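You operate a simulated robot arm through the tools that you are given. There is no shell and no other tool. Be economical: measure what you need, move in short steps, check, and stop when the job is done.

You run a simulated two-armed robot. Do the job below in one go: nothing can be reset, and whatever is moved stays where it is left.

Task
Form the black tray: medium block in, medium frame on, both clamps shut.
Fine: wait till the seam shows; leave it clamped.

The check looks at the end state, three seconds after you hand in, the way a careful person would. Anything else that was tipped, shoved, dropped, spilled or broken makes it a failure.

Robot
Two 7-joint arms with fingered hands on one trunk, on a base that drives. Base frame: it is fixed to the floor where the robot stands at the start and does not move with it; the origin is under the middle of the robot, x ahead of it, y to its left, z up; the surface under the hand at the start is at about z = 76. Readings come in cm, degrees, newtons and seconds.
The left shoulder is at the start at [4.6, 12.5, 115.1], the right one opposite. With the tool pointing down near the work surface each hand reaches from about 38 to 82 cm from the robot's upright axis, wherever it stands, measured 20 degrees to its own side. Places, roughly: left clamp lever [50, 30, 90]; plate of the tray jig [50, 0, 80]; right clamp lever [50, -30, 90]. Payload 4 kg a hand.
Tool frame (each hand has its own): the origin (TCP) lies between the finger pads and is the grasp point; the fingertips stand 2.9 cm ahead of it; z points along the fingers, y is the line along which they close. Largest opening 10 cm; the body of the gripper starts 3.4 cm behind the TCP. The gripper is a hand of 5 fingers: y runs from the thumb to the fingers, the wrist lies at [-1.5, -10.5, -17.7] in the tool frame, and closing takes about 1.5 s.
Orientation is that of the tool frame in the base frame, as [roll, pitch, yaw] about the fixed x, y, z axes, in that order (R = Rz(yaw) Ry(pitch) Rx(roll)). With the fingers straight down and the wrist toward the robot, the tool's x, y and z point along [0, 1, 0], [1, 0, 0] and [0, 0, -1] of the base frame.

Tools
- The arms move only by the tool apply_moves. It takes "left_targets", "right_targets" or both (then of equal length, played together; a hand with none holds still); each is one flat list of numbers, 6 for each row, row after row: the shift along the tool's x, y, z in units of 200 mm (1.0 is 200 mm), then the turn, a rotation vector about the tool's x, y, z in units of 90 degrees (1.0 is 90 degrees). In form: [tx, ty, tz, rx, ry, rz, tx, ty, tz, rx, ry, rz, ...]. A call has 1 to 8 rows; each row is the pose to reach, as a shift and turn from the pose commanded when the call began, along the tool's axes at that moment. "left_hand" and "right_hand" are, for a hand that has rows, the finger opening in cm, from 0 to 10, set as the call begins (left out, the last holds). A call with a number of a shift or a turn outside -1 to 1 is refused whole. Rows are played at 5 a second. More than 5 cm and 8.6 degrees between two rows, or a gripper value outside its range, and nothing of the call is played. Where a pose cannot be reached the arm comes as near as it can. A force on the tool above 40 N (or 10 N above the force at the start of the call, whichever is more), or a blocked arm, ends the call early, and 0.2 s more pass. The fingers move at their own pace (about 4.5 cm/s each) and stop on an object; they squeeze with about 32 N. The grip force told is the motor's: it shows also when the fingers shut on nothing. Time passes only in rows, and 0.2 s behind the last, so rows that repeat a pose let the fingers close. The reply holds the time, the measured pose of the TCP, the force on the tool along the base axes, the opening and the grip force, in the units named above and with some noise, with the torque about the TCP (base axes, N m) and any sound that the robot's microphone picked up.
- Cameras (640 x 400 px; columns grow to the right, rows downward): "scene" is now at [13.95, 1.37, 126.97]; the picture's right is [0.16, -0.99, 0.00], its down [-0.65, -0.11, -0.75] and it looks along [0.74, 0.12, -0.66] (base axes); focal length 214 px, centre (320, 200). "left" rides on the left gripper at [-6.6, -8.6, -12.1] in its tool frame; the picture's right is [-0.76, -0.31, 0.58], its down [0.59, -0.70, 0.40] and it looks along [0.28, 0.64, 0.71] (tool axes); focal length 247 px, centre (320, 200). "right" rides on the right gripper at [6.6, -8.6, -12.1] in its tool frame; the picture's right is [-0.76, 0.31, -0.58], its down [-0.59, -0.70, 0.40] and it looks along [-0.28, 0.64, 0.71] (tool axes); focal length 247 px, centre (320, 200). There is no depth. A picture from a camera that has moved, and an enlarged one, comes with that camera's place and axes in the base frame and with its lens.
- grab_frame(camera): a new picture of that camera. It takes no simulated time.
- lift_body(by): slides the trunk up (or, below 0, down) by that many cm; the arms and the scene camera ride with it, the base frame stays. It gives what a move gives, with no picture.
- roll_base(legs): drives the robot by 1 to 6 legs, each [ahead, turn to the left] in cm and degrees, along the robot's own axes; the way and the turn of a leg run together, so that a leg with both is an arc; at most 150 cm and 180 degrees a leg. The arms and the cameras ride along, it lands a little off, and it stops where it bumps. It gives what a move gives.
- set_fingers(index, middle, ring, little, thumb_bend, thumb_turn, hand): sets how far each is bent, from 0 (flat) to 1 (curled in); at 0.3 the hand is open as for a grip, at 0.7 the pads meet at the TCP. One left out holds its place. A second passes; each finger stops where it meets its share of the squeeze, and holds until it gets a number again. A gripper value or a shape takes the hand back. It gives what a move gives, with no picture; readings hold the bend of each and the force on index, middle, ring, little, thumb and palm. thumb_turn goes from beside the hand (0) to across from the fingers (1), as for a grip.
- hand_shape(shape, hand): the hand has 5 fingers and takes this shape, open, in about a second: jaw (thumb against the fingers, like two jaws); tri (thumb and two fingers); tip (a fingertip pinch); poke (one finger out to press); point (the index stretched); flat (the hand flat); cup (the hand cupped); fist (a fist). The gripper value then closes the fingers along that shape, each until it touches; the sizes above hold for jaw. It gives what a move gives, with no picture.
- turn_head(pan, tilt): turns the head with the scene camera to pan (to the left, within 80 degrees either way) and tilt (down, from -29 to 69), counted from straight ahead of the robot. It gives what a move gives.
- enlarge(camera, box): a new picture of the part [left, top, right, bottom] of that camera's present view, enlarged. It takes no simulated time.
- job_done(): hands the job in; it is judged then, once.

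Go step by step. Nothing tells you exact positions but the pictures and the camera data: compare them with the known pose of the tool, close in by small moves and look again before you grip or let go. The budget is 120 turns and 88 pictures, counting those below and the enlarged ones. Unless the task says otherwise, let go and move clear before handing in, and close with one line.

The tools are called after "Request:" as a command line: name --argument value ..., lists and objects as JSON in quotes. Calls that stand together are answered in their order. apply_moves: Moves the arms, as the interface text tells. Its arguments: {"type":"object","properties":{"left_targets":{"type":"array","items":{"type":"number"}},"left_hand":{"type":"number"},"right_targets":{"type":"array","items":{"type":"number"}},"right_hand":{"type":"number"}},"required":[]} The other tools are called the same way: lift_body (by) slides the trunk up or down; hand_shape (shape, hand) gives the hand a shape; set_fingers (index, middle, ring, little, thumb_bend, thumb_turn, hand) moves the fingers one by one; roll_base (legs) drives the base; turn_head (pan, tilt) turns the head that bears the scene camera; grab_frame (camera) takes a picture; enlarge (camera, box) takes an enlarged picture of a part of a camera's view; job_done () hands the job in.

At the start:

```text
time_s: 0.0
left_tool_pos: [53.92, 31.69, 105.98]
left_orientation: [-179.9, 0.0, 90.1]
left_ft_force: [-0.1, -0.5, 0.0]
left_wrist_torque: [0.01, 0.0, -0.01]
left_gripper_width: 10.01
left_grip_force: 0.0
left_shape: jaw
left_bend: [0.3, 0.3, 0.3, 0.3, 0.3, 0.98]
left_finger forces: [0.0, 0.0, 0.0, 0.0, 0.0, 0.0]
right_tool_pos: [59.93, -17.67, 109.95]
right_orientation: [-179.9, 0.0, 90.0]
right_ft_force: [0.5, -0.1, 0.2]
right_wrist_torque: [0.01, 0.02, 0.01]
right_gripper_width: 9.96
right_grip_force: 0.1
right_shape: jaw
right_bend: [0.3, 0.3, 0.3, 0.3, 0.3, 0.98]
right_finger forces: [0.1, 0.1, 0.0, 0.0, 0.1, 0.0]
trunk travel left (down, up): [-35.0, 39.7]
robot x, y, heading: [0.02, -0.1, 0.2]
head pan, tilt: [9.2, 41.5]
```

scene: 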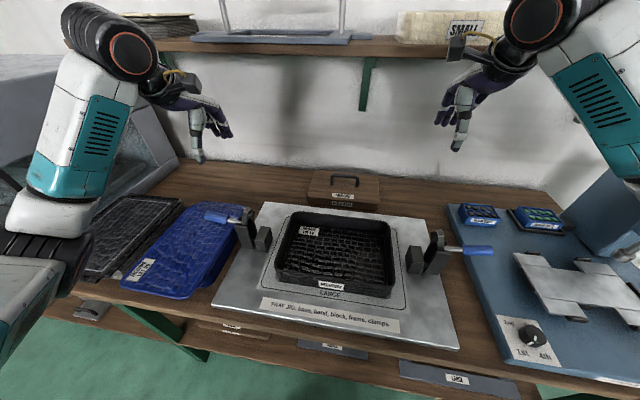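
right: 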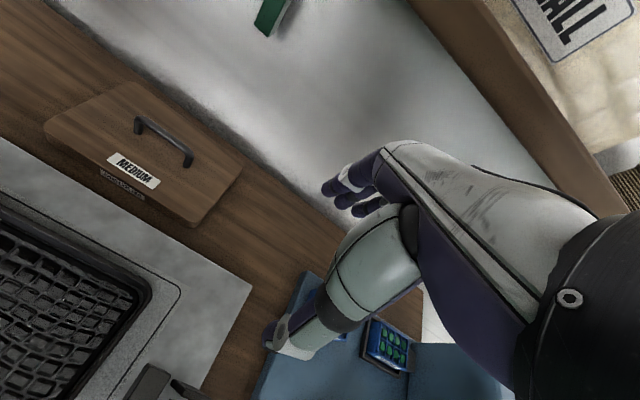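
left: 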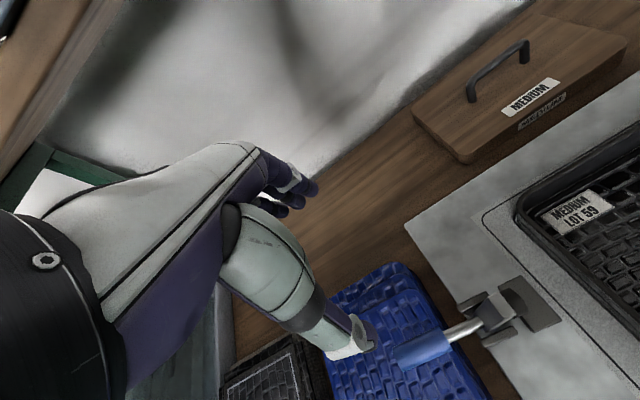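

I see the jig with the black tray in it, a medium block behind it, and shelves with frames. I'll look closer at the labels first.

Request:
enlarge --camera "scene" --box '[200, 160, 520, 360]'

Request:
enlarge --camera "scene" --box '[440, 180, 640, 400]'

Request:
turn_head --pan 0 --tilt 10

Request:
grab_frame --camera "scene"

```text
2.00 times, centred on (360, 260) of scene
camera zoom: at [13.95, 1.37, 126.97], right [0.16, -0.99, 0.0], down [-0.65, -0.11, -0.75], along [0.74, 0.12, -0.66], focal length 429 px, centre (240, 80)
```

zoom: 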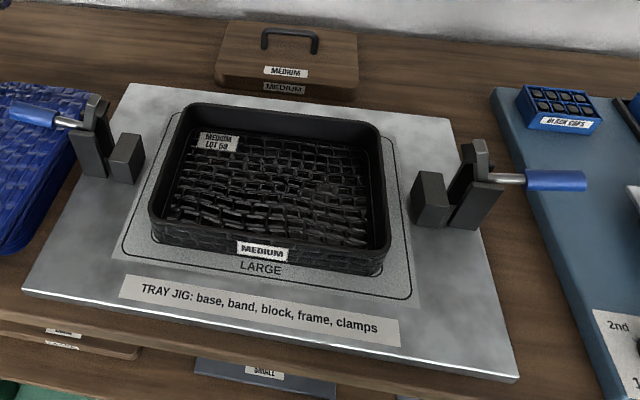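

```text
1.82 times, centred on (540, 290) of scene
camera zoom: at [13.95, 1.37, 126.97], right [0.16, -0.99, 0.0], down [-0.65, -0.11, -0.75], along [0.74, 0.12, -0.66], focal length 390 px, centre (-80, 36)
```

zoom: 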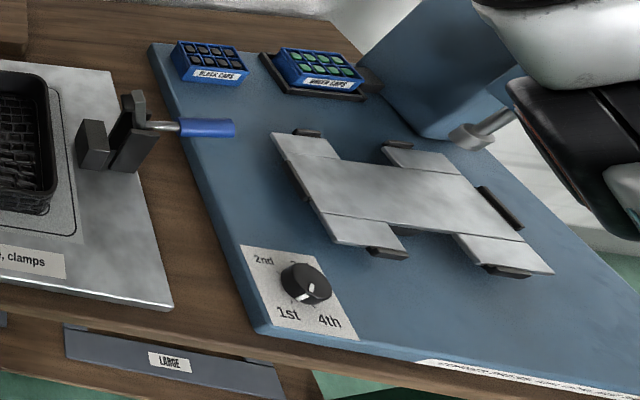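

```text
time_s: 1.0
left_tool_pos: [53.92, 31.58, 105.97]
left_orientation: [-179.8, 0.0, 90.1]
left_ft_force: [0.0, -0.5, 0.0]
left_wrist_torque: [-0.06, 0.02, -0.04]
left_gripper_width: 9.99
left_grip_force: 0.1
left_shape: jaw
left_bend: [0.3, 0.3, 0.3, 0.3, 0.3, 0.98]
left_finger forces: [0.0, 0.1, 0.0, 0.0, 0.1, 0.0]
right_tool_pos: [60.02, -17.71, 110.16]
right_orientation: [-180.0, -0.1, 90.0]
right_ft_force: [-0.1, -0.7, -0.1]
right_wrist_torque: [0.01, 0.03, 0.03]
right_gripper_width: 9.96
right_grip_force: 0.1
right_shape: jaw
right_bend: [0.3, 0.3, 0.3, 0.3, 0.3, 0.98]
right_finger forces: [0.0, 0.0, 0.1, 0.0, 0.0, 0.0]
trunk travel left (down, up): [-35.0, 39.7]
robot x, y, heading: [0.15, -0.34, 0.4]
head pan, tilt: [0.0, 10.0]
```

```text
82 pictures are left
camera scene: at [14.96, 0.03, 131.94], right [0.0, -1.0, 0.0], down [-0.17, 0.0, -0.98], along [0.98, 0.0, -0.17], focal length 214 px, centre (320, 200)
```

scene: 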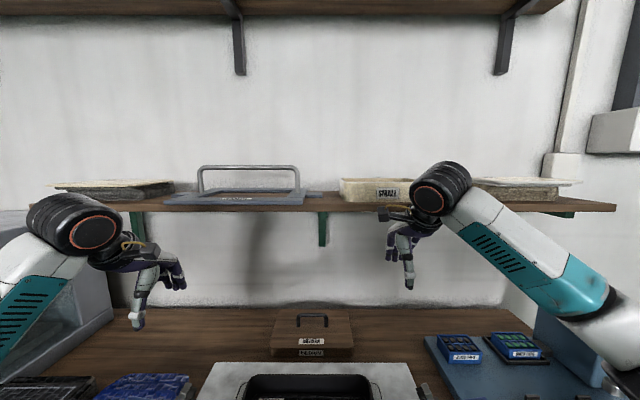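

The frame with a hoop is on the shelf. I'll check its label and the lower shelf.

Request:
enlarge --camera "scene" --box '[160, 150, 440, 230]'

Request:
turn_head --pan 0 --tilt 66

Request:
grab_frame --camera "scene"

```text
2.29 times, centred on (300, 190) of scene
camera zoom: at [14.96, 0.03, 131.94], right [0.0, -1.0, 0.0], down [-0.17, 0.0, -0.98], along [0.98, 0.0, -0.17], focal length 490 px, centre (366, 223)
```

zoom: 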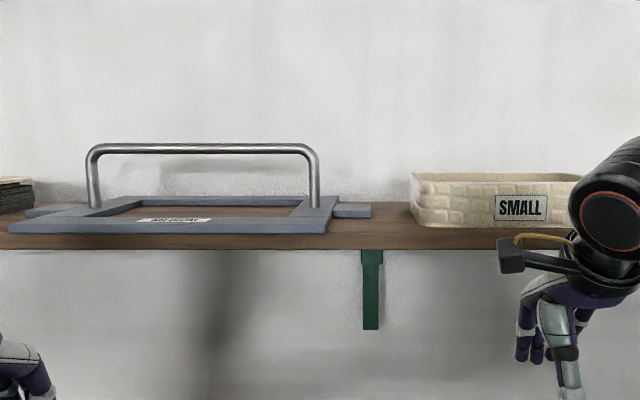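

```text
time_s: 2.2
left_tool_pos: [53.89, 31.56, 106.02]
left_orientation: [-180.0, 0.0, 90.0]
left_ft_force: [-0.2, -0.1, -0.7]
left_wrist_torque: [0.0, -0.02, 0.02]
left_gripper_width: 9.98
left_grip_force: 0.0
left_shape: jaw
left_bend: [0.3, 0.3, 0.3, 0.3, 0.3, 0.98]
left_finger forces: [0.0, 0.1, 0.0, 0.1, 0.0, 0.0]
right_tool_pos: [59.86, -17.77, 110.01]
right_orientation: [-179.8, 0.0, 90.0]
right_ft_force: [-0.6, 0.1, -0.4]
right_wrist_torque: [0.05, 0.01, 0.04]
right_gripper_width: 9.98
right_grip_force: 0.1
right_shape: jaw
right_bend: [0.3, 0.3, 0.3, 0.3, 0.3, 0.98]
right_finger forces: [0.0, 0.0, 0.0, 0.0, 0.0, 0.1]
trunk travel left (down, up): [-35.0, 39.7]
robot x, y, heading: [0.1, -0.11, -0.0]
head pan, tilt: [0.0, 66.0]
```

```text
80 pictures are left
camera scene: at [11.61, 0.03, 123.85], right [0.0, -1.0, 0.0], down [-0.91, 0.0, -0.41], along [0.41, 0.0, -0.91], focal length 214 px, centre (320, 200)
```

scene: 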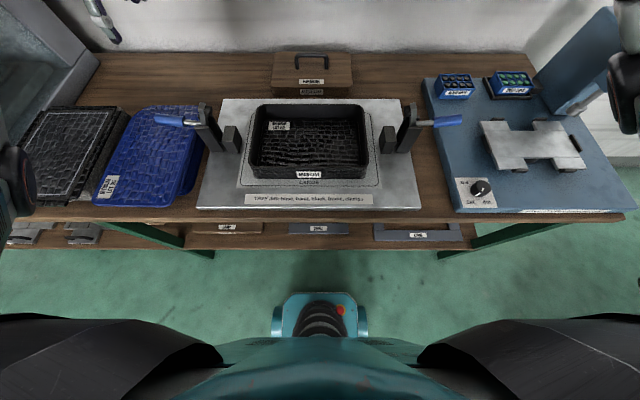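

The shelf frame's label needs a view from higher up. I'll raise the trunk and look.

Request:
lift_body --by 28

Request:
turn_head --pan 0 --tilt 35

Request:
grab_frame --camera "scene"

Request:
enlarge --camera "scene" --box '[180, 110, 420, 260]'

```text
time_s: 5.0
left_tool_pos: [53.93, 31.71, 133.94]
left_orientation: [-179.8, -0.1, 90.1]
left_ft_force: [-0.6, -0.1, 0.4]
left_wrist_torque: [0.02, 0.01, -0.03]
left_gripper_width: 9.97
left_grip_force: 0.0
left_shape: jaw
left_bend: [0.3, 0.3, 0.3, 0.3, 0.3, 0.98]
left_finger forces: [0.0, 0.0, 0.0, 0.1, 0.0, 0.0]
right_tool_pos: [59.94, -17.7, 138.01]
right_orientation: [-179.9, 0.2, 90.0]
right_ft_force: [-0.7, -0.5, 0.7]
right_wrist_torque: [-0.01, 0.02, 0.0]
right_gripper_width: 10.0
right_grip_force: 0.0
right_shape: jaw
right_bend: [0.3, 0.3, 0.3, 0.3, 0.3, 0.98]
right_finger forces: [0.0, 0.0, 0.1, 0.0, 0.1, 0.0]
trunk travel left (down, up): [-63.0, 11.7]
robot x, y, heading: [0.23, -0.25, 0.0]
head pan, tilt: [0.0, 66.0]
```

```text
time_s: 6.0
left_tool_pos: [53.94, 31.61, 133.92]
left_orientation: [-179.9, 0.0, 90.1]
left_ft_force: [-0.8, 0.0, -0.1]
left_wrist_torque: [0.0, 0.02, 0.0]
left_gripper_width: 9.95
left_grip_force: 0.1
left_shape: jaw
left_bend: [0.3, 0.3, 0.3, 0.3, 0.3, 0.98]
left_finger forces: [0.1, 0.1, 0.0, 0.0, 0.0, 0.0]
right_tool_pos: [59.94, -17.62, 137.94]
right_orientation: [180.0, -0.1, 90.0]
right_ft_force: [0.0, 0.6, -0.3]
right_wrist_torque: [-0.01, 0.04, -0.02]
right_gripper_width: 9.98
right_grip_force: 0.0
right_shape: jaw
right_bend: [0.3, 0.3, 0.3, 0.3, 0.3, 0.98]
right_finger forces: [0.1, 0.1, 0.0, 0.1, 0.0, 0.0]
trunk travel left (down, up): [-63.0, 11.7]
robot x, y, heading: [-0.23, 0.13, 0.0]
head pan, tilt: [0.0, 35.0]
```

```text
79 pictures are left
camera scene: at [11.48, 0.03, 156.18], right [0.0, -1.0, 0.0], down [-0.57, 0.0, -0.82], along [0.82, 0.0, -0.57], focal length 214 px, centre (320, 200)
```

scene: 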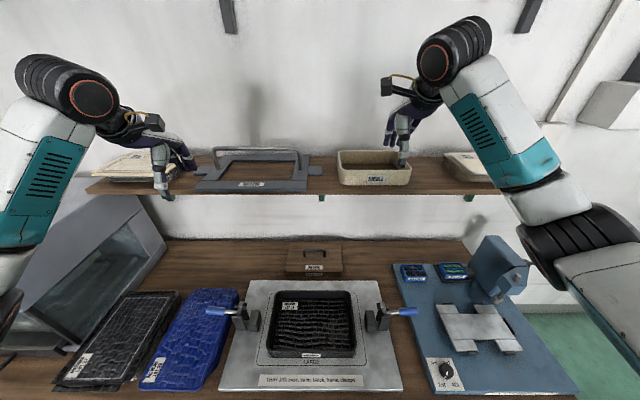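

```text
2.67 times, centred on (300, 185) of scene
camera zoom: at [11.48, 0.03, 156.18], right [0.0, -1.0, 0.0], down [-0.57, 0.0, -0.82], along [0.82, 0.0, -0.57], focal length 572 px, centre (373, 240)
```

zoom: 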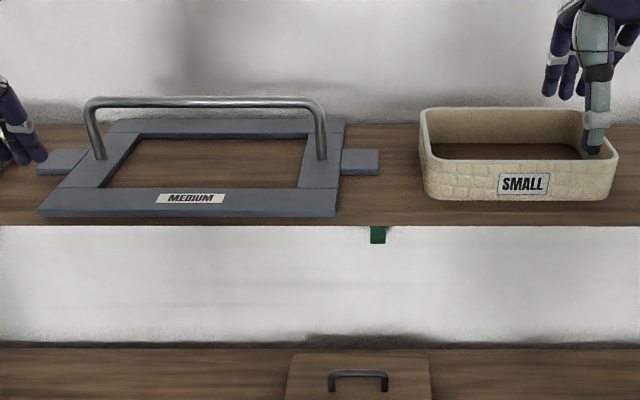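

The shelf frame is labelled MEDIUM, and so is the block behind the jig. I'll lower the trunk and measure the block handle and tray precisely.

Request:
lift_body --by -23

Request:
turn_head --pan 0 --tilt 50

Request:
enlarge --camera "scene" --box '[180, 60, 460, 235]'

Request:
enlarge --camera "scene" --box '[240, 60, 380, 148]'

```text
time_s: 7.5
left_tool_pos: [53.88, 31.6, 119.01]
left_orientation: [-179.8, -0.1, 90.0]
left_ft_force: [0.8, 0.5, 0.1]
left_wrist_torque: [0.02, 0.01, -0.03]
left_gripper_width: 9.98
left_grip_force: 0.0
left_shape: jaw
left_bend: [0.3, 0.3, 0.3, 0.3, 0.3, 0.98]
left_finger forces: [0.1, 0.1, 0.1, 0.1, 0.0, 0.0]
right_tool_pos: [59.98, -17.75, 124.52]
right_orientation: [177.9, -0.6, 90.0]
right_ft_force: [-5.4, -0.9, 17.8]
right_wrist_torque: [-0.17, -0.96, -0.06]
right_gripper_width: 9.82
right_grip_force: 0.0
right_shape: jaw
right_bend: [0.3, 0.3, 0.3, 0.3, 0.3, 0.98]
right_finger forces: [0.0, 18.4, 0.0, 0.1, 0.1, 0.0]
trunk travel left (down, up): [-48.2, 26.5]
robot x, y, heading: [0.09, -0.07, -0.1]
head pan, tilt: [0.0, 35.0]
stopped: the force on the tool passed its limit at 49 N (the readings are from after the stop); the commanded pose is now the measured one
```

```text
time_s: 8.3
left_tool_pos: [53.67, 31.61, 119.12]
left_orientation: [-179.9, -0.1, 90.0]
left_ft_force: [-0.3, 1.2, -0.7]
left_wrist_torque: [0.02, -0.02, 0.04]
left_gripper_width: 9.98
left_grip_force: 0.0
left_shape: jaw
left_bend: [0.3, 0.3, 0.3, 0.3, 0.3, 0.98]
left_finger forces: [0.0, 0.0, 0.1, 0.0, 0.0, 0.0]
right_tool_pos: [59.75, -17.73, 124.49]
right_orientation: [178.2, -0.4, 90.0]
right_ft_force: [-6.5, -1.0, 21.7]
right_wrist_torque: [-0.25, -1.28, -0.09]
right_gripper_width: 9.88
right_grip_force: 0.0
right_shape: jaw
right_bend: [0.3, 0.3, 0.3, 0.3, 0.3, 0.98]
right_finger forces: [0.1, 22.4, 0.0, 0.1, 0.0, 0.0]
trunk travel left (down, up): [-48.2, 26.5]
robot x, y, heading: [0.02, 0.19, -0.1]
head pan, tilt: [0.0, 50.0]
```

```text
2.29 times, centred on (320, 148) of scene
camera zoom: at [10.86, 0.09, 139.18], right [0.0, -1.0, 0.0], down [-0.76, 0.0, -0.65], along [0.65, 0.0, -0.76], focal length 490 px, centre (320, 320)
```

zoom: 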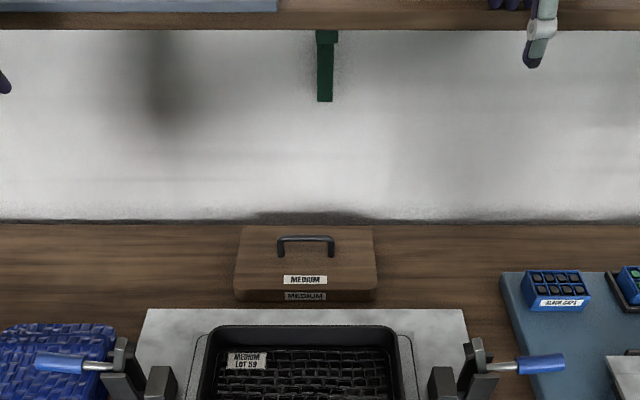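

```text
4.55 times, centred on (310, 104) of scene
camera zoom: at [10.86, 0.09, 139.18], right [0.0, -1.0, 0.0], down [-0.76, 0.0, -0.65], along [0.65, 0.0, -0.76], focal length 975 px, centre (366, 636)
```

zoom: 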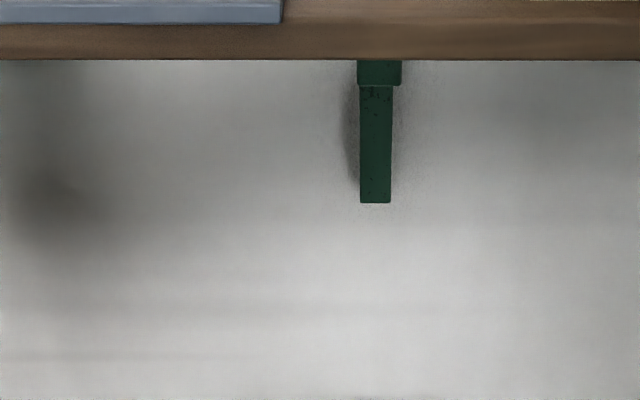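

My right finger came down on the shelf edge while lowering. I'll lift off at once and look for any disturbance.

Request:
lift_body --by 6

Request:
turn_head --pan 0 --tilt 30

Request:
enlarge --camera "scene" --box '[180, 110, 460, 285]'

```text
time_s: 9.3
left_tool_pos: [53.89, 31.62, 125.06]
left_orientation: [-179.7, -0.1, 89.9]
left_ft_force: [-0.8, 0.1, -0.1]
left_wrist_torque: [-0.03, 0.02, 0.02]
left_gripper_width: 9.99
left_grip_force: 0.0
left_shape: jaw
left_bend: [0.3, 0.3, 0.3, 0.3, 0.3, 0.98]
left_finger forces: [0.1, 0.0, 0.0, 0.1, 0.0, 0.0]
right_tool_pos: [60.01, -17.6, 130.16]
right_orientation: [178.6, -0.4, 90.0]
right_ft_force: [-0.4, 0.5, 0.0]
right_wrist_torque: [0.01, 0.03, -0.01]
right_gripper_width: 9.98
right_grip_force: 0.0
right_shape: jaw
right_bend: [0.3, 0.3, 0.3, 0.3, 0.3, 0.98]
right_finger forces: [0.0, 0.0, 0.1, 0.0, 0.0, 0.0]
trunk travel left (down, up): [-54.2, 20.5]
robot x, y, heading: [0.01, -0.16, 0.0]
head pan, tilt: [0.0, 50.0]
```

```text
time_s: 10.1
left_tool_pos: [53.95, 31.54, 125.1]
left_orientation: [-179.8, 0.0, 90.0]
left_ft_force: [-0.6, -0.3, -0.1]
left_wrist_torque: [0.01, 0.0, 0.0]
left_gripper_width: 9.99
left_grip_force: 0.0
left_shape: jaw
left_bend: [0.3, 0.3, 0.3, 0.3, 0.3, 0.98]
left_finger forces: [0.0, 0.1, 0.0, 0.0, 0.0, 0.0]
right_tool_pos: [60.09, -17.72, 130.16]
right_orientation: [178.5, -0.4, 90.0]
right_ft_force: [-0.1, 0.4, -0.4]
right_wrist_torque: [0.0, -0.02, -0.01]
right_gripper_width: 9.99
right_grip_force: 0.0
right_shape: jaw
right_bend: [0.3, 0.3, 0.3, 0.3, 0.3, 0.98]
right_finger forces: [0.1, 0.0, 0.1, 0.0, 0.0, 0.1]
trunk travel left (down, up): [-54.2, 20.5]
robot x, y, heading: [-0.01, 0.29, -0.0]
head pan, tilt: [0.0, 30.0]
```

```text
2.29 times, centred on (320, 198) of scene
camera zoom: at [12.05, 0.04, 148.12], right [0.0, -1.0, 0.0], down [-0.5, 0.0, -0.87], along [0.87, 0.0, -0.5], focal length 490 px, centre (320, 206)
```

zoom: 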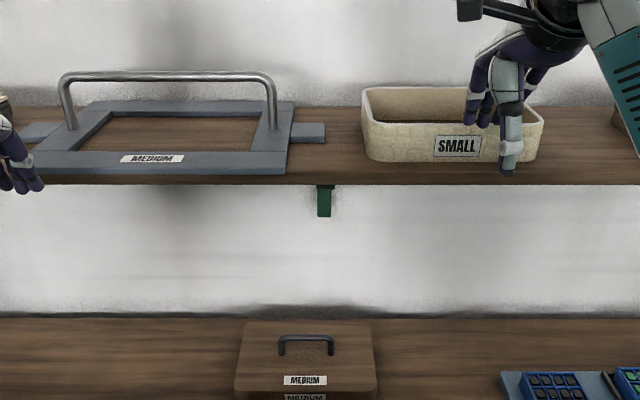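

Nothing moved. I'll pull the right hand back clear of the shelf, then lower the trunk.

Request:
apply_moves --right_targets '[0, -0.2, 0, 0.0167, 0, 0, 0, -0.4, 0, 0.0167, 0, 0, 0, -0.6, 0, 0.0167, 0, 0, 0, -0.75, 0, 0.0167, 0, 0]'

Request:
lift_body --by -18

Request:
turn_head --pan 0 --tilt 50

Request:
enlarge --camera "scene" --box '[200, 80, 440, 230]'

```text
time_s: 11.1
left_tool_pos: [53.93, 31.64, 125.12]
left_orientation: [-179.7, 0.0, 90.0]
left_ft_force: [-1.0, -0.1, 0.0]
left_wrist_torque: [-0.04, -0.01, 0.02]
left_gripper_width: 9.99
left_grip_force: 0.1
left_shape: jaw
left_bend: [0.3, 0.3, 0.3, 0.3, 0.3, 0.98]
left_finger forces: [0.1, 0.0, 0.0, 0.0, 0.1, 0.0]
right_tool_pos: [44.95, -17.59, 129.83]
right_orientation: [-179.9, -0.4, 90.0]
right_ft_force: [-0.3, -0.4, -0.1]
right_wrist_torque: [-0.02, 0.01, -0.01]
right_gripper_width: 9.99
right_grip_force: 0.0
right_shape: jaw
right_bend: [0.3, 0.3, 0.3, 0.3, 0.3, 0.98]
right_finger forces: [0.0, 0.1, 0.0, 0.0, 0.0, 0.0]
trunk travel left (down, up): [-54.2, 20.5]
robot x, y, heading: [0.03, 0.25, 0.1]
head pan, tilt: [0.0, 30.0]
```

```text
time_s: 13.1
left_tool_pos: [53.98, 31.56, 107.13]
left_orientation: [-179.7, 0.0, 90.0]
left_ft_force: [0.3, 0.2, 0.7]
left_wrist_torque: [0.01, 0.0, 0.02]
left_gripper_width: 9.98
left_grip_force: 0.1
left_shape: jaw
left_bend: [0.3, 0.3, 0.3, 0.3, 0.3, 0.98]
left_finger forces: [0.0, 0.1, 0.0, 0.0, 0.1, 0.0]
right_tool_pos: [45.06, -17.77, 112.04]
right_orientation: [179.9, -0.4, 89.9]
right_ft_force: [0.0, 0.0, -0.7]
right_wrist_torque: [-0.05, -0.04, -0.03]
right_gripper_width: 9.98
right_grip_force: 0.0
right_shape: jaw
right_bend: [0.3, 0.3, 0.3, 0.3, 0.3, 0.98]
right_finger forces: [0.1, 0.0, 0.0, 0.0, 0.1, 0.0]
trunk travel left (down, up): [-36.2, 38.5]
robot x, y, heading: [-0.02, 0.01, 0.2]
head pan, tilt: [0.0, 30.0]
```

```text
time_s: 13.9
left_tool_pos: [54.02, 31.69, 107.02]
left_orientation: [-179.8, 0.0, 90.0]
left_ft_force: [-0.2, -0.3, -0.7]
left_wrist_torque: [0.02, -0.03, 0.0]
left_gripper_width: 9.97
left_grip_force: 0.0
left_shape: jaw
left_bend: [0.3, 0.3, 0.3, 0.3, 0.3, 0.98]
left_finger forces: [0.1, 0.0, 0.0, 0.0, 0.0, 0.0]
right_tool_pos: [45.15, -17.67, 111.84]
right_orientation: [-180.0, -0.4, 90.1]
right_ft_force: [-0.1, 0.0, 0.1]
right_wrist_torque: [0.0, 0.01, -0.01]
right_gripper_width: 10.0
right_grip_force: 0.0
right_shape: jaw
right_bend: [0.3, 0.3, 0.3, 0.3, 0.3, 0.98]
right_finger forces: [0.0, 0.1, 0.0, 0.1, 0.0, 0.1]
trunk travel left (down, up): [-36.2, 38.5]
robot x, y, heading: [-0.21, -0.13, 0.1]
head pan, tilt: [0.0, 50.0]
```

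```text
2.67 times, centred on (320, 155) of scene
camera zoom: at [13.1, 0.03, 126.98], right [0.0, -1.0, 0.0], down [-0.77, 0.0, -0.64], along [0.64, 0.0, -0.77], focal length 572 px, centre (320, 320)
```

zoom: 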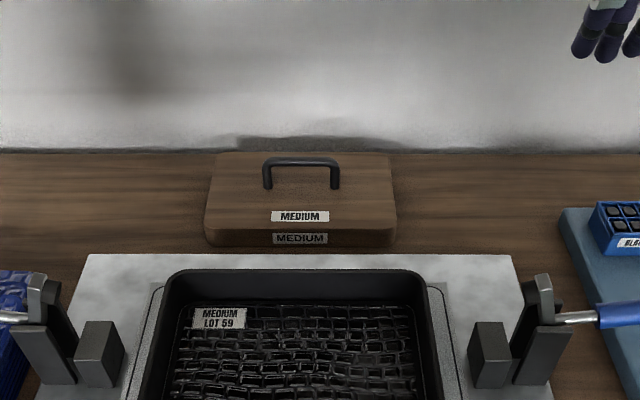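

The block is about 24×16.5 cm, centred near [76.5, 2.6], with its handle bar at about z 83. I'll bring the right hand over towards it, under the shelf.

Request:
apply_moves --right_targets '[0.14, 0.1, 0.1, 0, -0.0044, 0, 0.28, 0.2, 0.2, 0, -0.0044, 0, 0.43, 0.3, 0.3, 0, -0.0044, 0, 0.57, 0.4, 0.4, 0, -0.0044, 0, 0.72, 0.5, 0.5, 0, -0.0044, 0, 0.86, 0.6, 0.6, 0, -0.0044, 0, 1.0, 0.75, 0.7, 0, -0.0044, 0]'

Request:
grab_frame --camera "right"

Request:
grab_frame --camera "scene"

```text
time_s: 15.6
left_tool_pos: [53.95, 31.67, 106.94]
left_orientation: [-179.7, 0.1, 90.0]
left_ft_force: [0.3, 0.5, 0.9]
left_wrist_torque: [-0.03, 0.01, 0.01]
left_gripper_width: 9.98
left_grip_force: 0.0
left_shape: jaw
left_bend: [0.3, 0.3, 0.3, 0.3, 0.3, 0.98]
left_finger forces: [0.1, 0.0, 0.1, 0.0, 0.0, 0.0]
right_tool_pos: [60.01, 2.44, 97.69]
right_orientation: [-180.0, 0.0, 90.1]
right_ft_force: [1.4, 0.7, -0.4]
right_wrist_torque: [0.0, 0.02, 0.04]
right_gripper_width: 9.98
right_grip_force: 0.1
right_shape: jaw
right_bend: [0.3, 0.3, 0.3, 0.3, 0.3, 0.98]
right_finger forces: [0.0, 0.1, 0.1, 0.1, 0.1, 0.0]
trunk travel left (down, up): [-36.2, 38.5]
robot x, y, heading: [0.0, -0.3, 0.2]
head pan, tilt: [0.0, 50.0]
```

```text
73 pictures are left
camera right: at [51.48, 9.11, 109.83], right [0.31, -0.76, 0.58], down [-0.7, -0.59, -0.4], along [0.64, -0.28, -0.71], focal length 247 px, centre (320, 200)
```

right: 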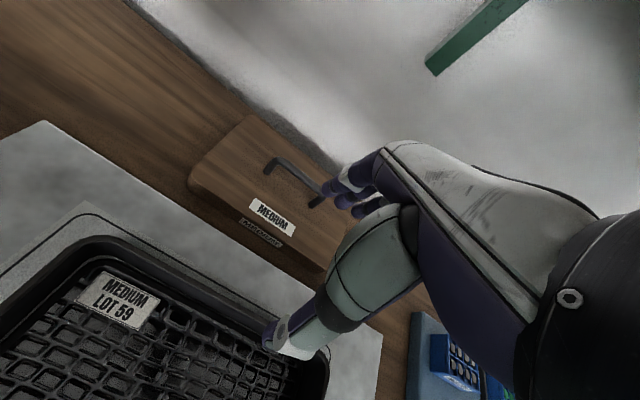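

```text
72 pictures are left
camera scene: at [13.13, 0.11, 126.97], right [0.0, -1.0, 0.0], down [-0.77, 0.0, -0.64], along [0.64, 0.0, -0.77], focal length 214 px, centre (320, 200)
```

scene: 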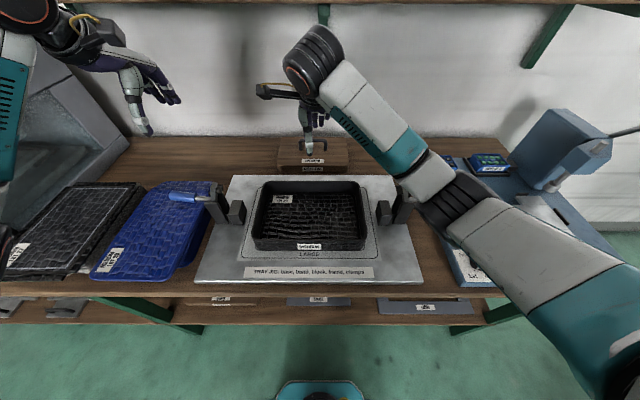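

The wrist view confirms the bar at about [76, 2.5, 83.3]. I'll descend a bit, then go forward over it.

Request:
apply_moves --right_targets '[0, 0, 0.2, 0, 0, 0, 0, 0.2, 0.3, 0, 0, 0, 0, 0.4, 0.3, 0, 0, 0, 0, 0.6, 0.3, 0, 0, 0, 0, 0.8, 0.3, 0, 0, 0]'

Request:
grab_frame --camera "right"

Request:
enlarge --camera "scene" --box '[220, 40, 420, 180]'

```text
time_s: 16.8
left_tool_pos: [53.97, 31.63, 107.07]
left_orientation: [-179.8, 0.2, 89.9]
left_ft_force: [-0.2, -0.3, -0.1]
left_wrist_torque: [-0.01, 0.04, -0.01]
left_gripper_width: 9.97
left_grip_force: 0.1
left_shape: jaw
left_bend: [0.3, 0.3, 0.3, 0.3, 0.3, 0.98]
left_finger forces: [0.0, 0.1, 0.0, 0.0, 0.0, 0.0]
right_tool_pos: [76.23, 2.53, 91.83]
right_orientation: [180.0, 0.0, 90.2]
right_ft_force: [-0.1, 0.6, -0.5]
right_wrist_torque: [0.0, 0.02, -0.05]
right_gripper_width: 9.99
right_grip_force: 0.0
right_shape: jaw
right_bend: [0.3, 0.3, 0.3, 0.3, 0.3, 0.98]
right_finger forces: [0.0, 0.0, 0.0, 0.0, 0.0, 0.1]
trunk travel left (down, up): [-36.2, 38.5]
robot x, y, heading: [-0.02, -0.4, 0.2]
head pan, tilt: [0.0, 50.0]
```

```text
71 pictures are left
camera right: at [67.71, 9.0, 103.97], right [0.31, -0.76, 0.58], down [-0.7, -0.59, -0.4], along [0.64, -0.28, -0.71], focal length 247 px, centre (320, 200)
```

right: 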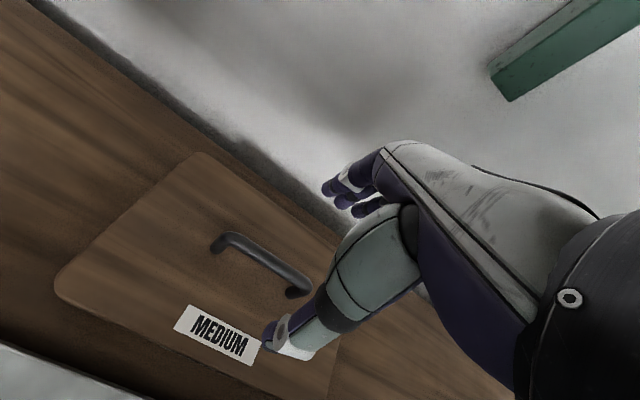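

```text
2.86 times, centred on (320, 110) of scene
camera zoom: at [13.09, 0.11, 126.98], right [0.0, -1.0, 0.0], down [-0.77, 0.0, -0.64], along [0.64, 0.0, -0.77], focal length 613 px, centre (320, 457)
```

zoom: 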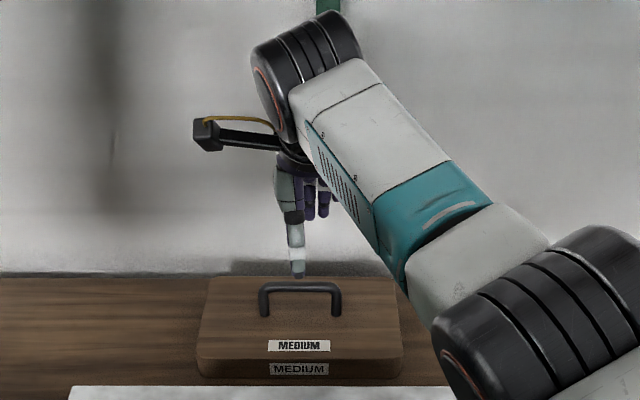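

The bar centre is at about [76.9, 2.4, 83.2]. I'll descend onto it with the open hand.

Request:
apply_moves --right_targets '[0, 0.035, 0.15, 0, 0, 0, 0, 0.035, 0.3, 0, 0, 0, 0, 0.035, 0.37, 0, 0, 0, 0, 0.035, 0.42, 0, 0, 0]'

Request:
grab_frame --camera "right"

Request:
enlarge --camera "scene" --box '[270, 90, 370, 160]'

```text
time_s: 17.8
left_tool_pos: [53.94, 31.51, 107.16]
left_orientation: [-179.8, 0.0, 90.0]
left_ft_force: [0.6, -0.1, 0.0]
left_wrist_torque: [0.02, 0.0, 0.01]
left_gripper_width: 9.98
left_grip_force: 0.0
left_shape: jaw
left_bend: [0.3, 0.3, 0.3, 0.3, 0.3, 0.98]
left_finger forces: [0.0, 0.0, 0.0, 0.1, 0.0, 0.0]
right_tool_pos: [75.98, 2.18, 83.55]
right_orientation: [179.9, 0.1, 89.9]
right_ft_force: [0.5, -0.4, 0.6]
right_wrist_torque: [-0.01, 0.02, -0.02]
right_gripper_width: 10.0
right_grip_force: 0.0
right_shape: jaw
right_bend: [0.3, 0.3, 0.3, 0.3, 0.3, 0.98]
right_finger forces: [0.1, 0.1, 0.0, 0.0, 0.0, 0.0]
right hand out of reach, approached as far as the arm can: row 3, 4
trunk travel left (down, up): [-36.2, 38.5]
robot x, y, heading: [0.2, -0.03, -0.2]
head pan, tilt: [0.0, 50.0]
```

```text
69 pictures are left
camera right: at [67.48, 8.73, 95.61], right [0.31, -0.76, 0.58], down [-0.7, -0.59, -0.4], along [0.64, -0.28, -0.71], focal length 247 px, centre (320, 200)
```

right: 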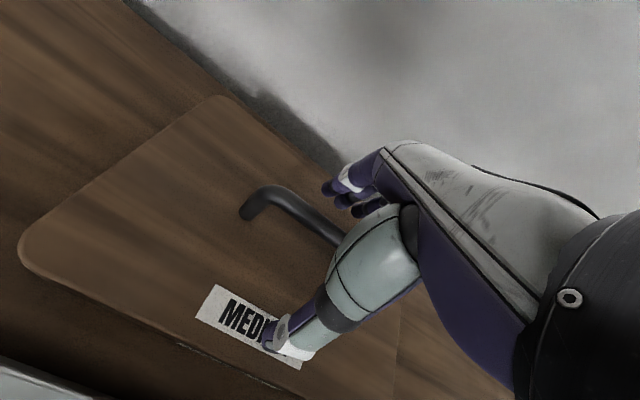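

```text
5.71 times, centred on (320, 125) of scene
camera zoom: at [13.1, 0.05, 126.97], right [0.0, -1.0, 0.0], down [-0.77, 0.0, -0.64], along [0.64, 0.0, -0.77], focal length 1226 px, centre (320, 629)
```

zoom: 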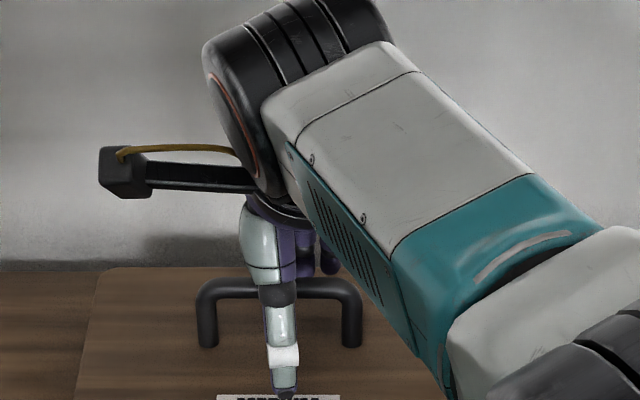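

The hand straddles the bar within a few millimetres. I'll close now.

Request:
apply_moves --right_targets '[0, 0, 0, 0, 0, 0, 0, 0, 0, 0, 0, 0, 0, 0, 0, 0, 0, 0, 0, 0, 0, 0, 0, 0, 0, 0, 0, 0, 0, 0, 0, 0, 0, 0, 0, 0, 0, 0, 0, 0, 0, 0, 0, 0, 0, 0, 0, 0]' --right_hand 0

Request:
grab_frame --camera "right"

```text
time_s: 19.6
left_tool_pos: [54.05, 31.63, 107.14]
left_orientation: [-179.7, 0.0, 90.0]
left_ft_force: [0.0, -0.3, 0.4]
left_wrist_torque: [-0.01, 0.02, -0.05]
left_gripper_width: 10.0
left_grip_force: 0.0
left_shape: jaw
left_bend: [0.3, 0.3, 0.3, 0.3, 0.3, 0.98]
left_finger forces: [0.0, 0.0, 0.0, 0.0, 0.0, 0.0]
right_tool_pos: [75.96, 2.06, 83.31]
right_orientation: [-179.8, 0.0, 90.0]
right_ft_force: [-0.2, 0.0, -0.5]
right_wrist_torque: [-0.01, 0.02, -0.04]
right_gripper_width: 0.24
right_grip_force: 31.9
right_shape: jaw
right_bend: [0.74, 0.72, 0.72, 0.62, 0.7, 1.0]
right_finger forces: [7.2, 4.0, 2.0, 0.3, 27.8, 0.1]
trunk travel left (down, up): [-36.2, 38.5]
robot x, y, heading: [-0.38, -0.06, 0.0]
head pan, tilt: [0.0, 50.0]
```

```text
67 pictures are left
camera right: at [67.51, 8.69, 95.49], right [0.31, -0.76, 0.58], down [-0.7, -0.59, -0.4], along [0.64, -0.28, -0.71], focal length 247 px, centre (320, 200)
```

right: 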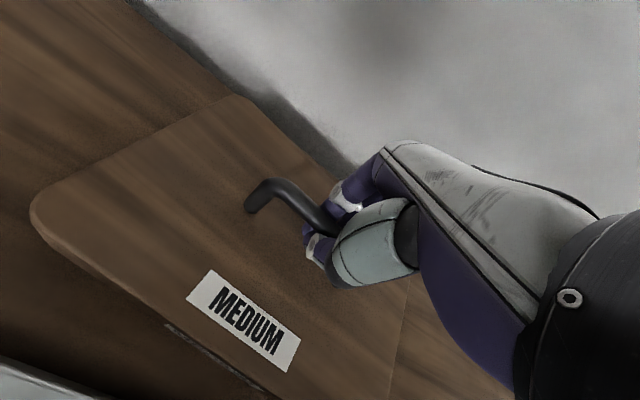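

The fingers closed on or around the bar. I'll test with a small lift.

Request:
apply_moves --right_targets '[0, 0, -0.03, 0, 0, 0, 0, 0, -0.08, 0, 0, 0, 0, 0, -0.12, 0, 0, 0]'

Request:
grab_frame --camera "right"

Request:
enlarge --camera "scene" --box '[240, 60, 400, 172]'

```text
time_s: 20.4
left_tool_pos: [54.04, 31.66, 107.06]
left_orientation: [-179.7, 0.0, 90.0]
left_ft_force: [0.1, 0.5, -0.4]
left_wrist_torque: [0.02, 0.05, -0.01]
left_gripper_width: 9.99
left_grip_force: 0.1
left_shape: jaw
left_bend: [0.3, 0.3, 0.3, 0.3, 0.3, 0.98]
left_finger forces: [0.1, 0.1, 0.0, 0.0, 0.0, 0.0]
right_tool_pos: [75.99, 2.08, 85.84]
right_orientation: [-179.9, -0.1, 90.0]
right_ft_force: [-0.9, -1.0, -5.1]
right_wrist_torque: [-0.04, -0.02, 0.03]
right_gripper_width: 0.27
right_grip_force: 32.4
right_shape: jaw
right_bend: [0.74, 0.72, 0.71, 0.73, 0.7, 1.0]
right_finger forces: [8.1, 3.7, 1.9, 0.5, 27.2, 0.1]
trunk travel left (down, up): [-36.2, 38.5]
robot x, y, heading: [-0.14, 0.26, 0.3]
head pan, tilt: [0.0, 50.0]
```

```text
66 pictures are left
camera right: at [67.53, 8.73, 97.98], right [0.31, -0.76, 0.58], down [-0.7, -0.59, -0.4], along [0.64, -0.28, -0.71], focal length 247 px, centre (320, 200)
```

right: 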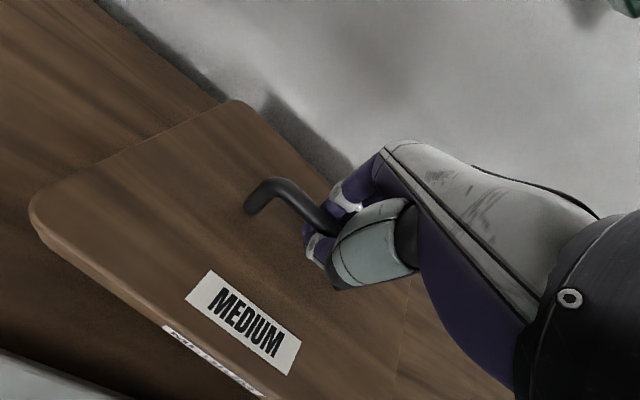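

```text
3.57 times, centred on (320, 116) of scene
camera zoom: at [13.15, 0.04, 126.97], right [0.0, -1.0, 0.0], down [-0.77, 0.0, -0.64], along [0.64, 0.0, -0.77], focal length 766 px, centre (320, 500)
```

zoom: 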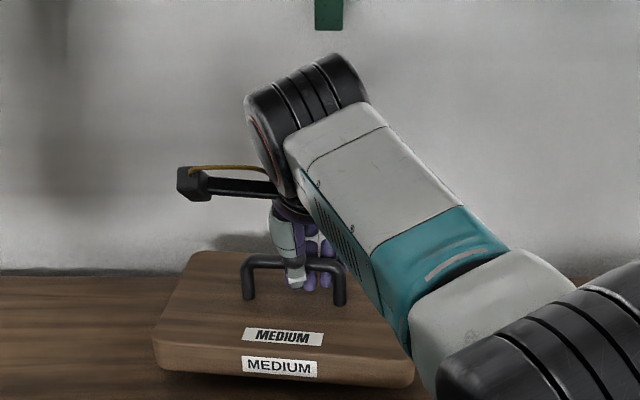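

The block is lifted and held level. I'll raise it and bring it back over the tray.

Request:
apply_moves --right_targets '[0, -0.1, -0.17, 0, 0, 0, 0, -0.22, -0.34, 0, 0, 0, 0, -0.35, -0.5, 0, 0, 0, 0, -0.5, -0.63, 0, 0, 0, 0, -0.7, -0.65, 0, 0, 0, 0, -0.9, -0.65, 0, 0, 0, 0, -1.0, -0.65, 0, 0, 0]'

Request:
apply_moves --right_targets '[0, -0.2, 0, 0, 0, 0, 0, -0.4, 0, 0, 0, 0, 0, -0.5, 0, 0, 0, 0]'

Request:
turn_head --pan 0 --tilt 62

Request:
grab_frame --camera "right"

Request:
enlarge --camera "scene" --box '[180, 60, 480, 260]'

```text
time_s: 21.9
left_tool_pos: [53.93, 31.58, 107.01]
left_orientation: [-179.8, 0.0, 90.0]
left_ft_force: [-0.6, 1.0, 1.2]
left_wrist_torque: [0.0, 0.0, -0.01]
left_gripper_width: 9.99
left_grip_force: 0.1
left_shape: jaw
left_bend: [0.3, 0.3, 0.3, 0.3, 0.3, 0.98]
left_finger forces: [0.0, 0.0, 0.1, 0.0, 0.0, 0.0]
right_tool_pos: [55.98, 2.34, 98.98]
right_orientation: [-179.9, 0.0, 90.1]
right_ft_force: [0.0, 0.4, -4.4]
right_wrist_torque: [-0.07, -0.02, 0.03]
right_gripper_width: 0.26
right_grip_force: 32.0
right_shape: jaw
right_bend: [0.74, 0.72, 0.71, 0.73, 0.7, 1.0]
right_finger forces: [7.9, 3.2, 1.7, 0.3, 26.1, 0.0]
trunk travel left (down, up): [-36.2, 38.5]
robot x, y, heading: [-0.37, 0.45, -0.1]
head pan, tilt: [0.0, 50.0]
```

```text
time_s: 22.9
left_tool_pos: [54.09, 31.5, 107.03]
left_orientation: [-179.7, 0.0, 90.0]
left_ft_force: [-0.4, 0.1, 0.6]
left_wrist_torque: [0.02, -0.03, -0.01]
left_gripper_width: 9.98
left_grip_force: 0.1
left_shape: jaw
left_bend: [0.3, 0.3, 0.3, 0.3, 0.3, 0.98]
left_finger forces: [0.1, 0.1, 0.0, 0.0, 0.1, 0.1]
right_tool_pos: [48.44, 0.08, 99.88]
right_orientation: [176.3, 1.7, 88.1]
right_ft_force: [1.3, -0.9, -4.9]
right_wrist_torque: [0.03, 0.01, -0.02]
right_gripper_width: 0.27
right_grip_force: 32.1
right_shape: jaw
right_bend: [0.74, 0.72, 0.71, 0.63, 0.71, 1.0]
right_finger forces: [7.7, 2.4, 0.8, 0.9, 24.9, 0.0]
right hand out of reach, approached as far as the arm can: row 3
trunk travel left (down, up): [-36.2, 38.5]
robot x, y, heading: [0.13, -0.11, -0.1]
head pan, tilt: [0.0, 50.0]
stopped in row 3 (right hand): the arm was blocked; the commanded pose is now the measured one
```

```text
time_s: 23.7
left_tool_pos: [53.92, 31.56, 107.07]
left_orientation: [-179.7, 0.0, 90.0]
left_ft_force: [0.1, -0.1, -0.6]
left_wrist_torque: [0.0, -0.01, 0.02]
left_gripper_width: 9.99
left_grip_force: 0.0
left_shape: jaw
left_bend: [0.3, 0.3, 0.3, 0.3, 0.3, 0.98]
left_finger forces: [0.0, 0.0, 0.0, 0.0, 0.0, 0.0]
right_tool_pos: [48.26, 0.09, 99.9]
right_orientation: [176.3, 1.8, 88.3]
right_ft_force: [-0.4, -0.9, -5.2]
right_wrist_torque: [0.02, 0.05, 0.01]
right_gripper_width: 0.28
right_grip_force: 32.7
right_shape: jaw
right_bend: [0.74, 0.72, 0.71, 0.63, 0.71, 1.0]
right_finger forces: [7.6, 2.5, 1.0, 0.7, 24.5, 0.0]
trunk travel left (down, up): [-36.2, 38.5]
robot x, y, heading: [0.07, 0.15, 0.1]
head pan, tilt: [0.0, 62.0]
```

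```text
64 pictures are left
camera right: at [39.25, 7.4, 111.23], right [0.24, -0.75, 0.62], down [-0.69, -0.58, -0.43], along [0.68, -0.33, -0.66], focal length 247 px, centre (320, 200)
```

right: 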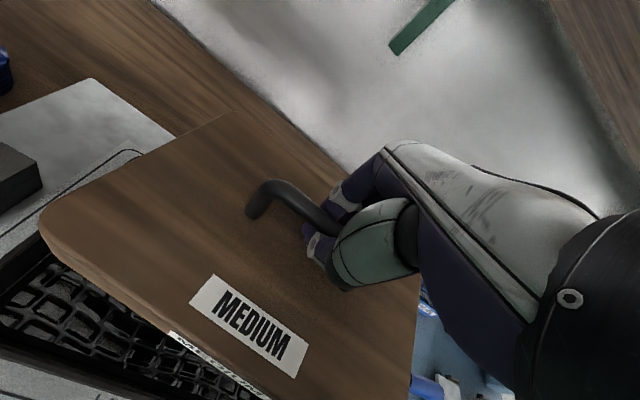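

```text
2.00 times, centred on (330, 160) of scene
camera zoom: at [11.87, 0.04, 125.49], right [0.0, -1.0, 0.0], down [-0.88, 0.0, -0.47], along [0.47, 0.0, -0.88], focal length 429 px, centre (300, 280)
```

zoom: 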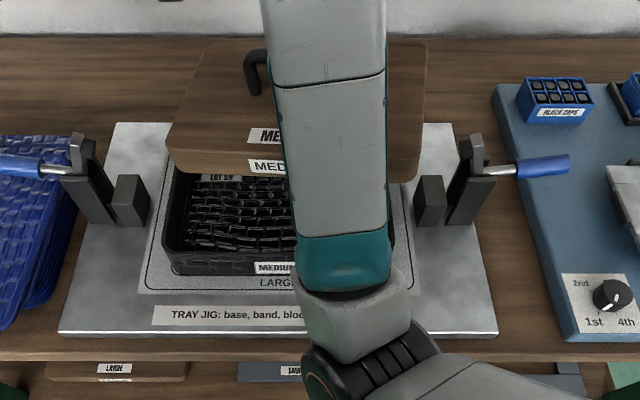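

The arm ran into its near limit over the centre. I'll back the base up 15 cm so the tray lies in comfortable reach, then level the hand.

Request:
roll_base --legs '[[-15, 0]]'

Request:
apply_moves --right_targets '[0, 0, 0, 0.041, 0.0194, -0.02, 0.06, 0.05, 0, 0.041, 0.0194, -0.02]'

Request:
enlarge --camera "scene" --box '[170, 50, 450, 225]'

```text
time_s: 25.1
left_tool_pos: [38.95, 31.47, 107.19]
left_orientation: [-179.8, 0.0, 89.9]
left_ft_force: [0.7, 0.1, 0.1]
left_wrist_torque: [-0.02, -0.03, 0.0]
left_gripper_width: 9.96
left_grip_force: 0.1
left_shape: jaw
left_bend: [0.3, 0.3, 0.3, 0.3, 0.3, 0.98]
left_finger forces: [0.0, 0.0, 0.0, 0.1, 0.0, 0.0]
right_tool_pos: [33.22, -0.0, 99.92]
right_orientation: [176.3, 1.9, 88.0]
right_ft_force: [-0.8, 0.2, -4.8]
right_wrist_torque: [-0.01, 0.04, 0.0]
right_gripper_width: 0.26
right_grip_force: 31.9
right_shape: jaw
right_bend: [0.74, 0.72, 0.71, 0.64, 0.71, 1.0]
right_finger forces: [7.5, 2.5, 1.1, 0.7, 24.0, 0.0]
trunk travel left (down, up): [-36.2, 38.5]
robot x, y, heading: [-14.63, -0.3, 0.1]
head pan, tilt: [0.0, 62.0]
```

```text
time_s: 25.7
left_tool_pos: [39.07, 31.46, 106.9]
left_orientation: [-179.6, 0.0, 89.9]
left_ft_force: [0.2, -0.3, -0.8]
left_wrist_torque: [0.02, 0.01, -0.03]
left_gripper_width: 9.98
left_grip_force: 0.0
left_shape: jaw
left_bend: [0.3, 0.3, 0.3, 0.3, 0.3, 0.98]
left_finger forces: [0.0, 0.1, 0.0, 0.1, 0.1, 0.1]
right_tool_pos: [34.8, 0.45, 99.12]
right_orientation: [179.8, 1.4, 89.3]
right_ft_force: [0.6, -0.1, -4.6]
right_wrist_torque: [-0.01, -0.02, -0.03]
right_gripper_width: 0.28
right_grip_force: 32.0
right_shape: jaw
right_bend: [0.74, 0.72, 0.71, 0.64, 0.71, 1.0]
right_finger forces: [7.5, 2.2, 0.7, 0.9, 25.1, 0.0]
right hand out of reach, approached as far as the arm can: row 1, 2
trunk travel left (down, up): [-36.2, 38.5]
robot x, y, heading: [-15.07, 0.3, 0.1]
head pan, tilt: [0.0, 62.0]
```

```text
2.29 times, centred on (310, 138) of scene
camera zoom: at [-3.06, 0.05, 125.48], right [0.0, -1.0, 0.0], down [-0.88, 0.0, -0.47], along [0.47, 0.0, -0.88], focal length 490 px, centre (343, 343)
```

zoom: 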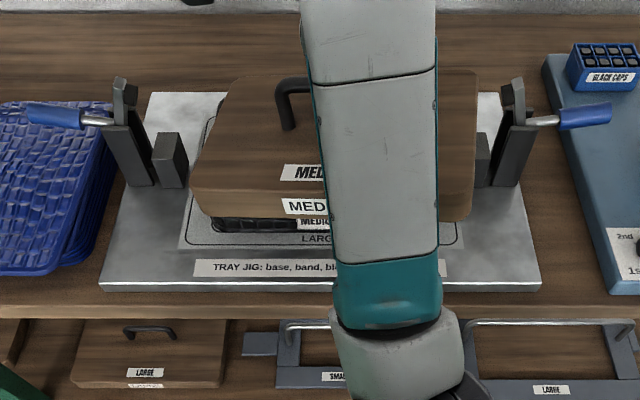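

I'll extend forward over the tray, stopping with the block about 3 cm above the rim.

Request:
apply_moves --right_targets '[0, 0.2, 0, 0, 0, 0, 0.02, 0.4, 0.05, 0, 0, 0, 0.05, 0.57, 0.17, 0, 0, 0, 0.05, 0.57, 0.17, 0, 0, 0]'

Request:
grab_frame --camera "right"

Request:
enlarge --camera "scene" --box '[200, 40, 440, 190]'

Request:
grab_frame --camera "left"

```text
time_s: 26.7
left_tool_pos: [39.1, 31.56, 106.94]
left_orientation: [-179.8, -0.1, 89.9]
left_ft_force: [-0.2, 0.6, 0.4]
left_wrist_torque: [-0.01, 0.02, 0.03]
left_gripper_width: 9.98
left_grip_force: 0.0
left_shape: jaw
left_bend: [0.3, 0.3, 0.3, 0.3, 0.3, 0.98]
left_finger forces: [0.0, 0.0, 0.0, 0.0, 0.1, 0.1]
right_tool_pos: [45.81, 2.25, 96.04]
right_orientation: [-180.0, 0.1, 89.9]
right_ft_force: [0.4, 0.4, -4.6]
right_wrist_torque: [0.03, 0.03, -0.02]
right_gripper_width: 0.25
right_grip_force: 31.7
right_shape: jaw
right_bend: [0.74, 0.72, 0.71, 0.64, 0.71, 1.0]
right_finger forces: [7.2, 2.1, 0.6, 0.9, 24.9, 0.1]
trunk travel left (down, up): [-36.2, 38.5]
robot x, y, heading: [-15.01, 0.02, -0.0]
head pan, tilt: [0.0, 62.0]
```

```text
61 pictures are left
camera right: at [37.41, 8.95, 108.17], right [0.31, -0.76, 0.58], down [-0.7, -0.59, -0.4], along [0.64, -0.29, -0.71], focal length 247 px, centre (320, 200)
```

right: 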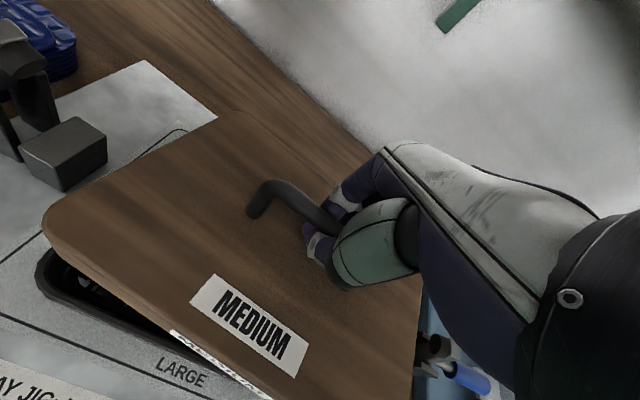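

```text
2.67 times, centred on (320, 115) of scene
camera zoom: at [-3.09, 0.03, 125.49], right [0.0, -1.0, 0.0], down [-0.88, 0.0, -0.47], along [0.47, 0.0, -0.88], focal length 572 px, centre (320, 427)
```

zoom: 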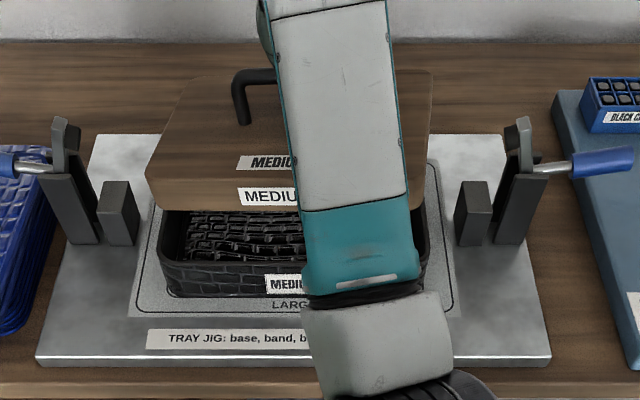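

```text
59 pictures are left
camera left: at [30.64, 24.98, 119.08], right [-0.31, -0.76, -0.58], down [-0.7, 0.59, -0.4], along [0.64, 0.28, -0.72], focal length 247 px, centre (320, 200)
```

left: 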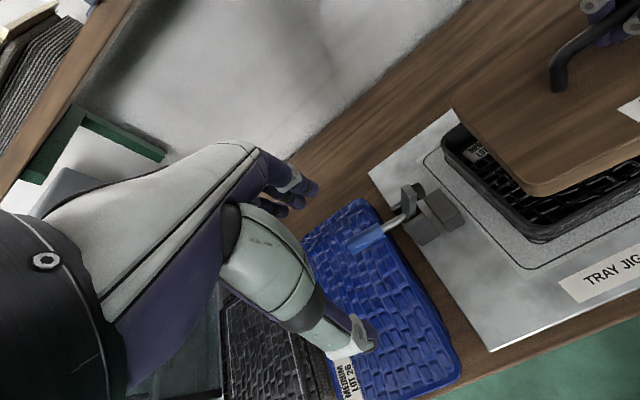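

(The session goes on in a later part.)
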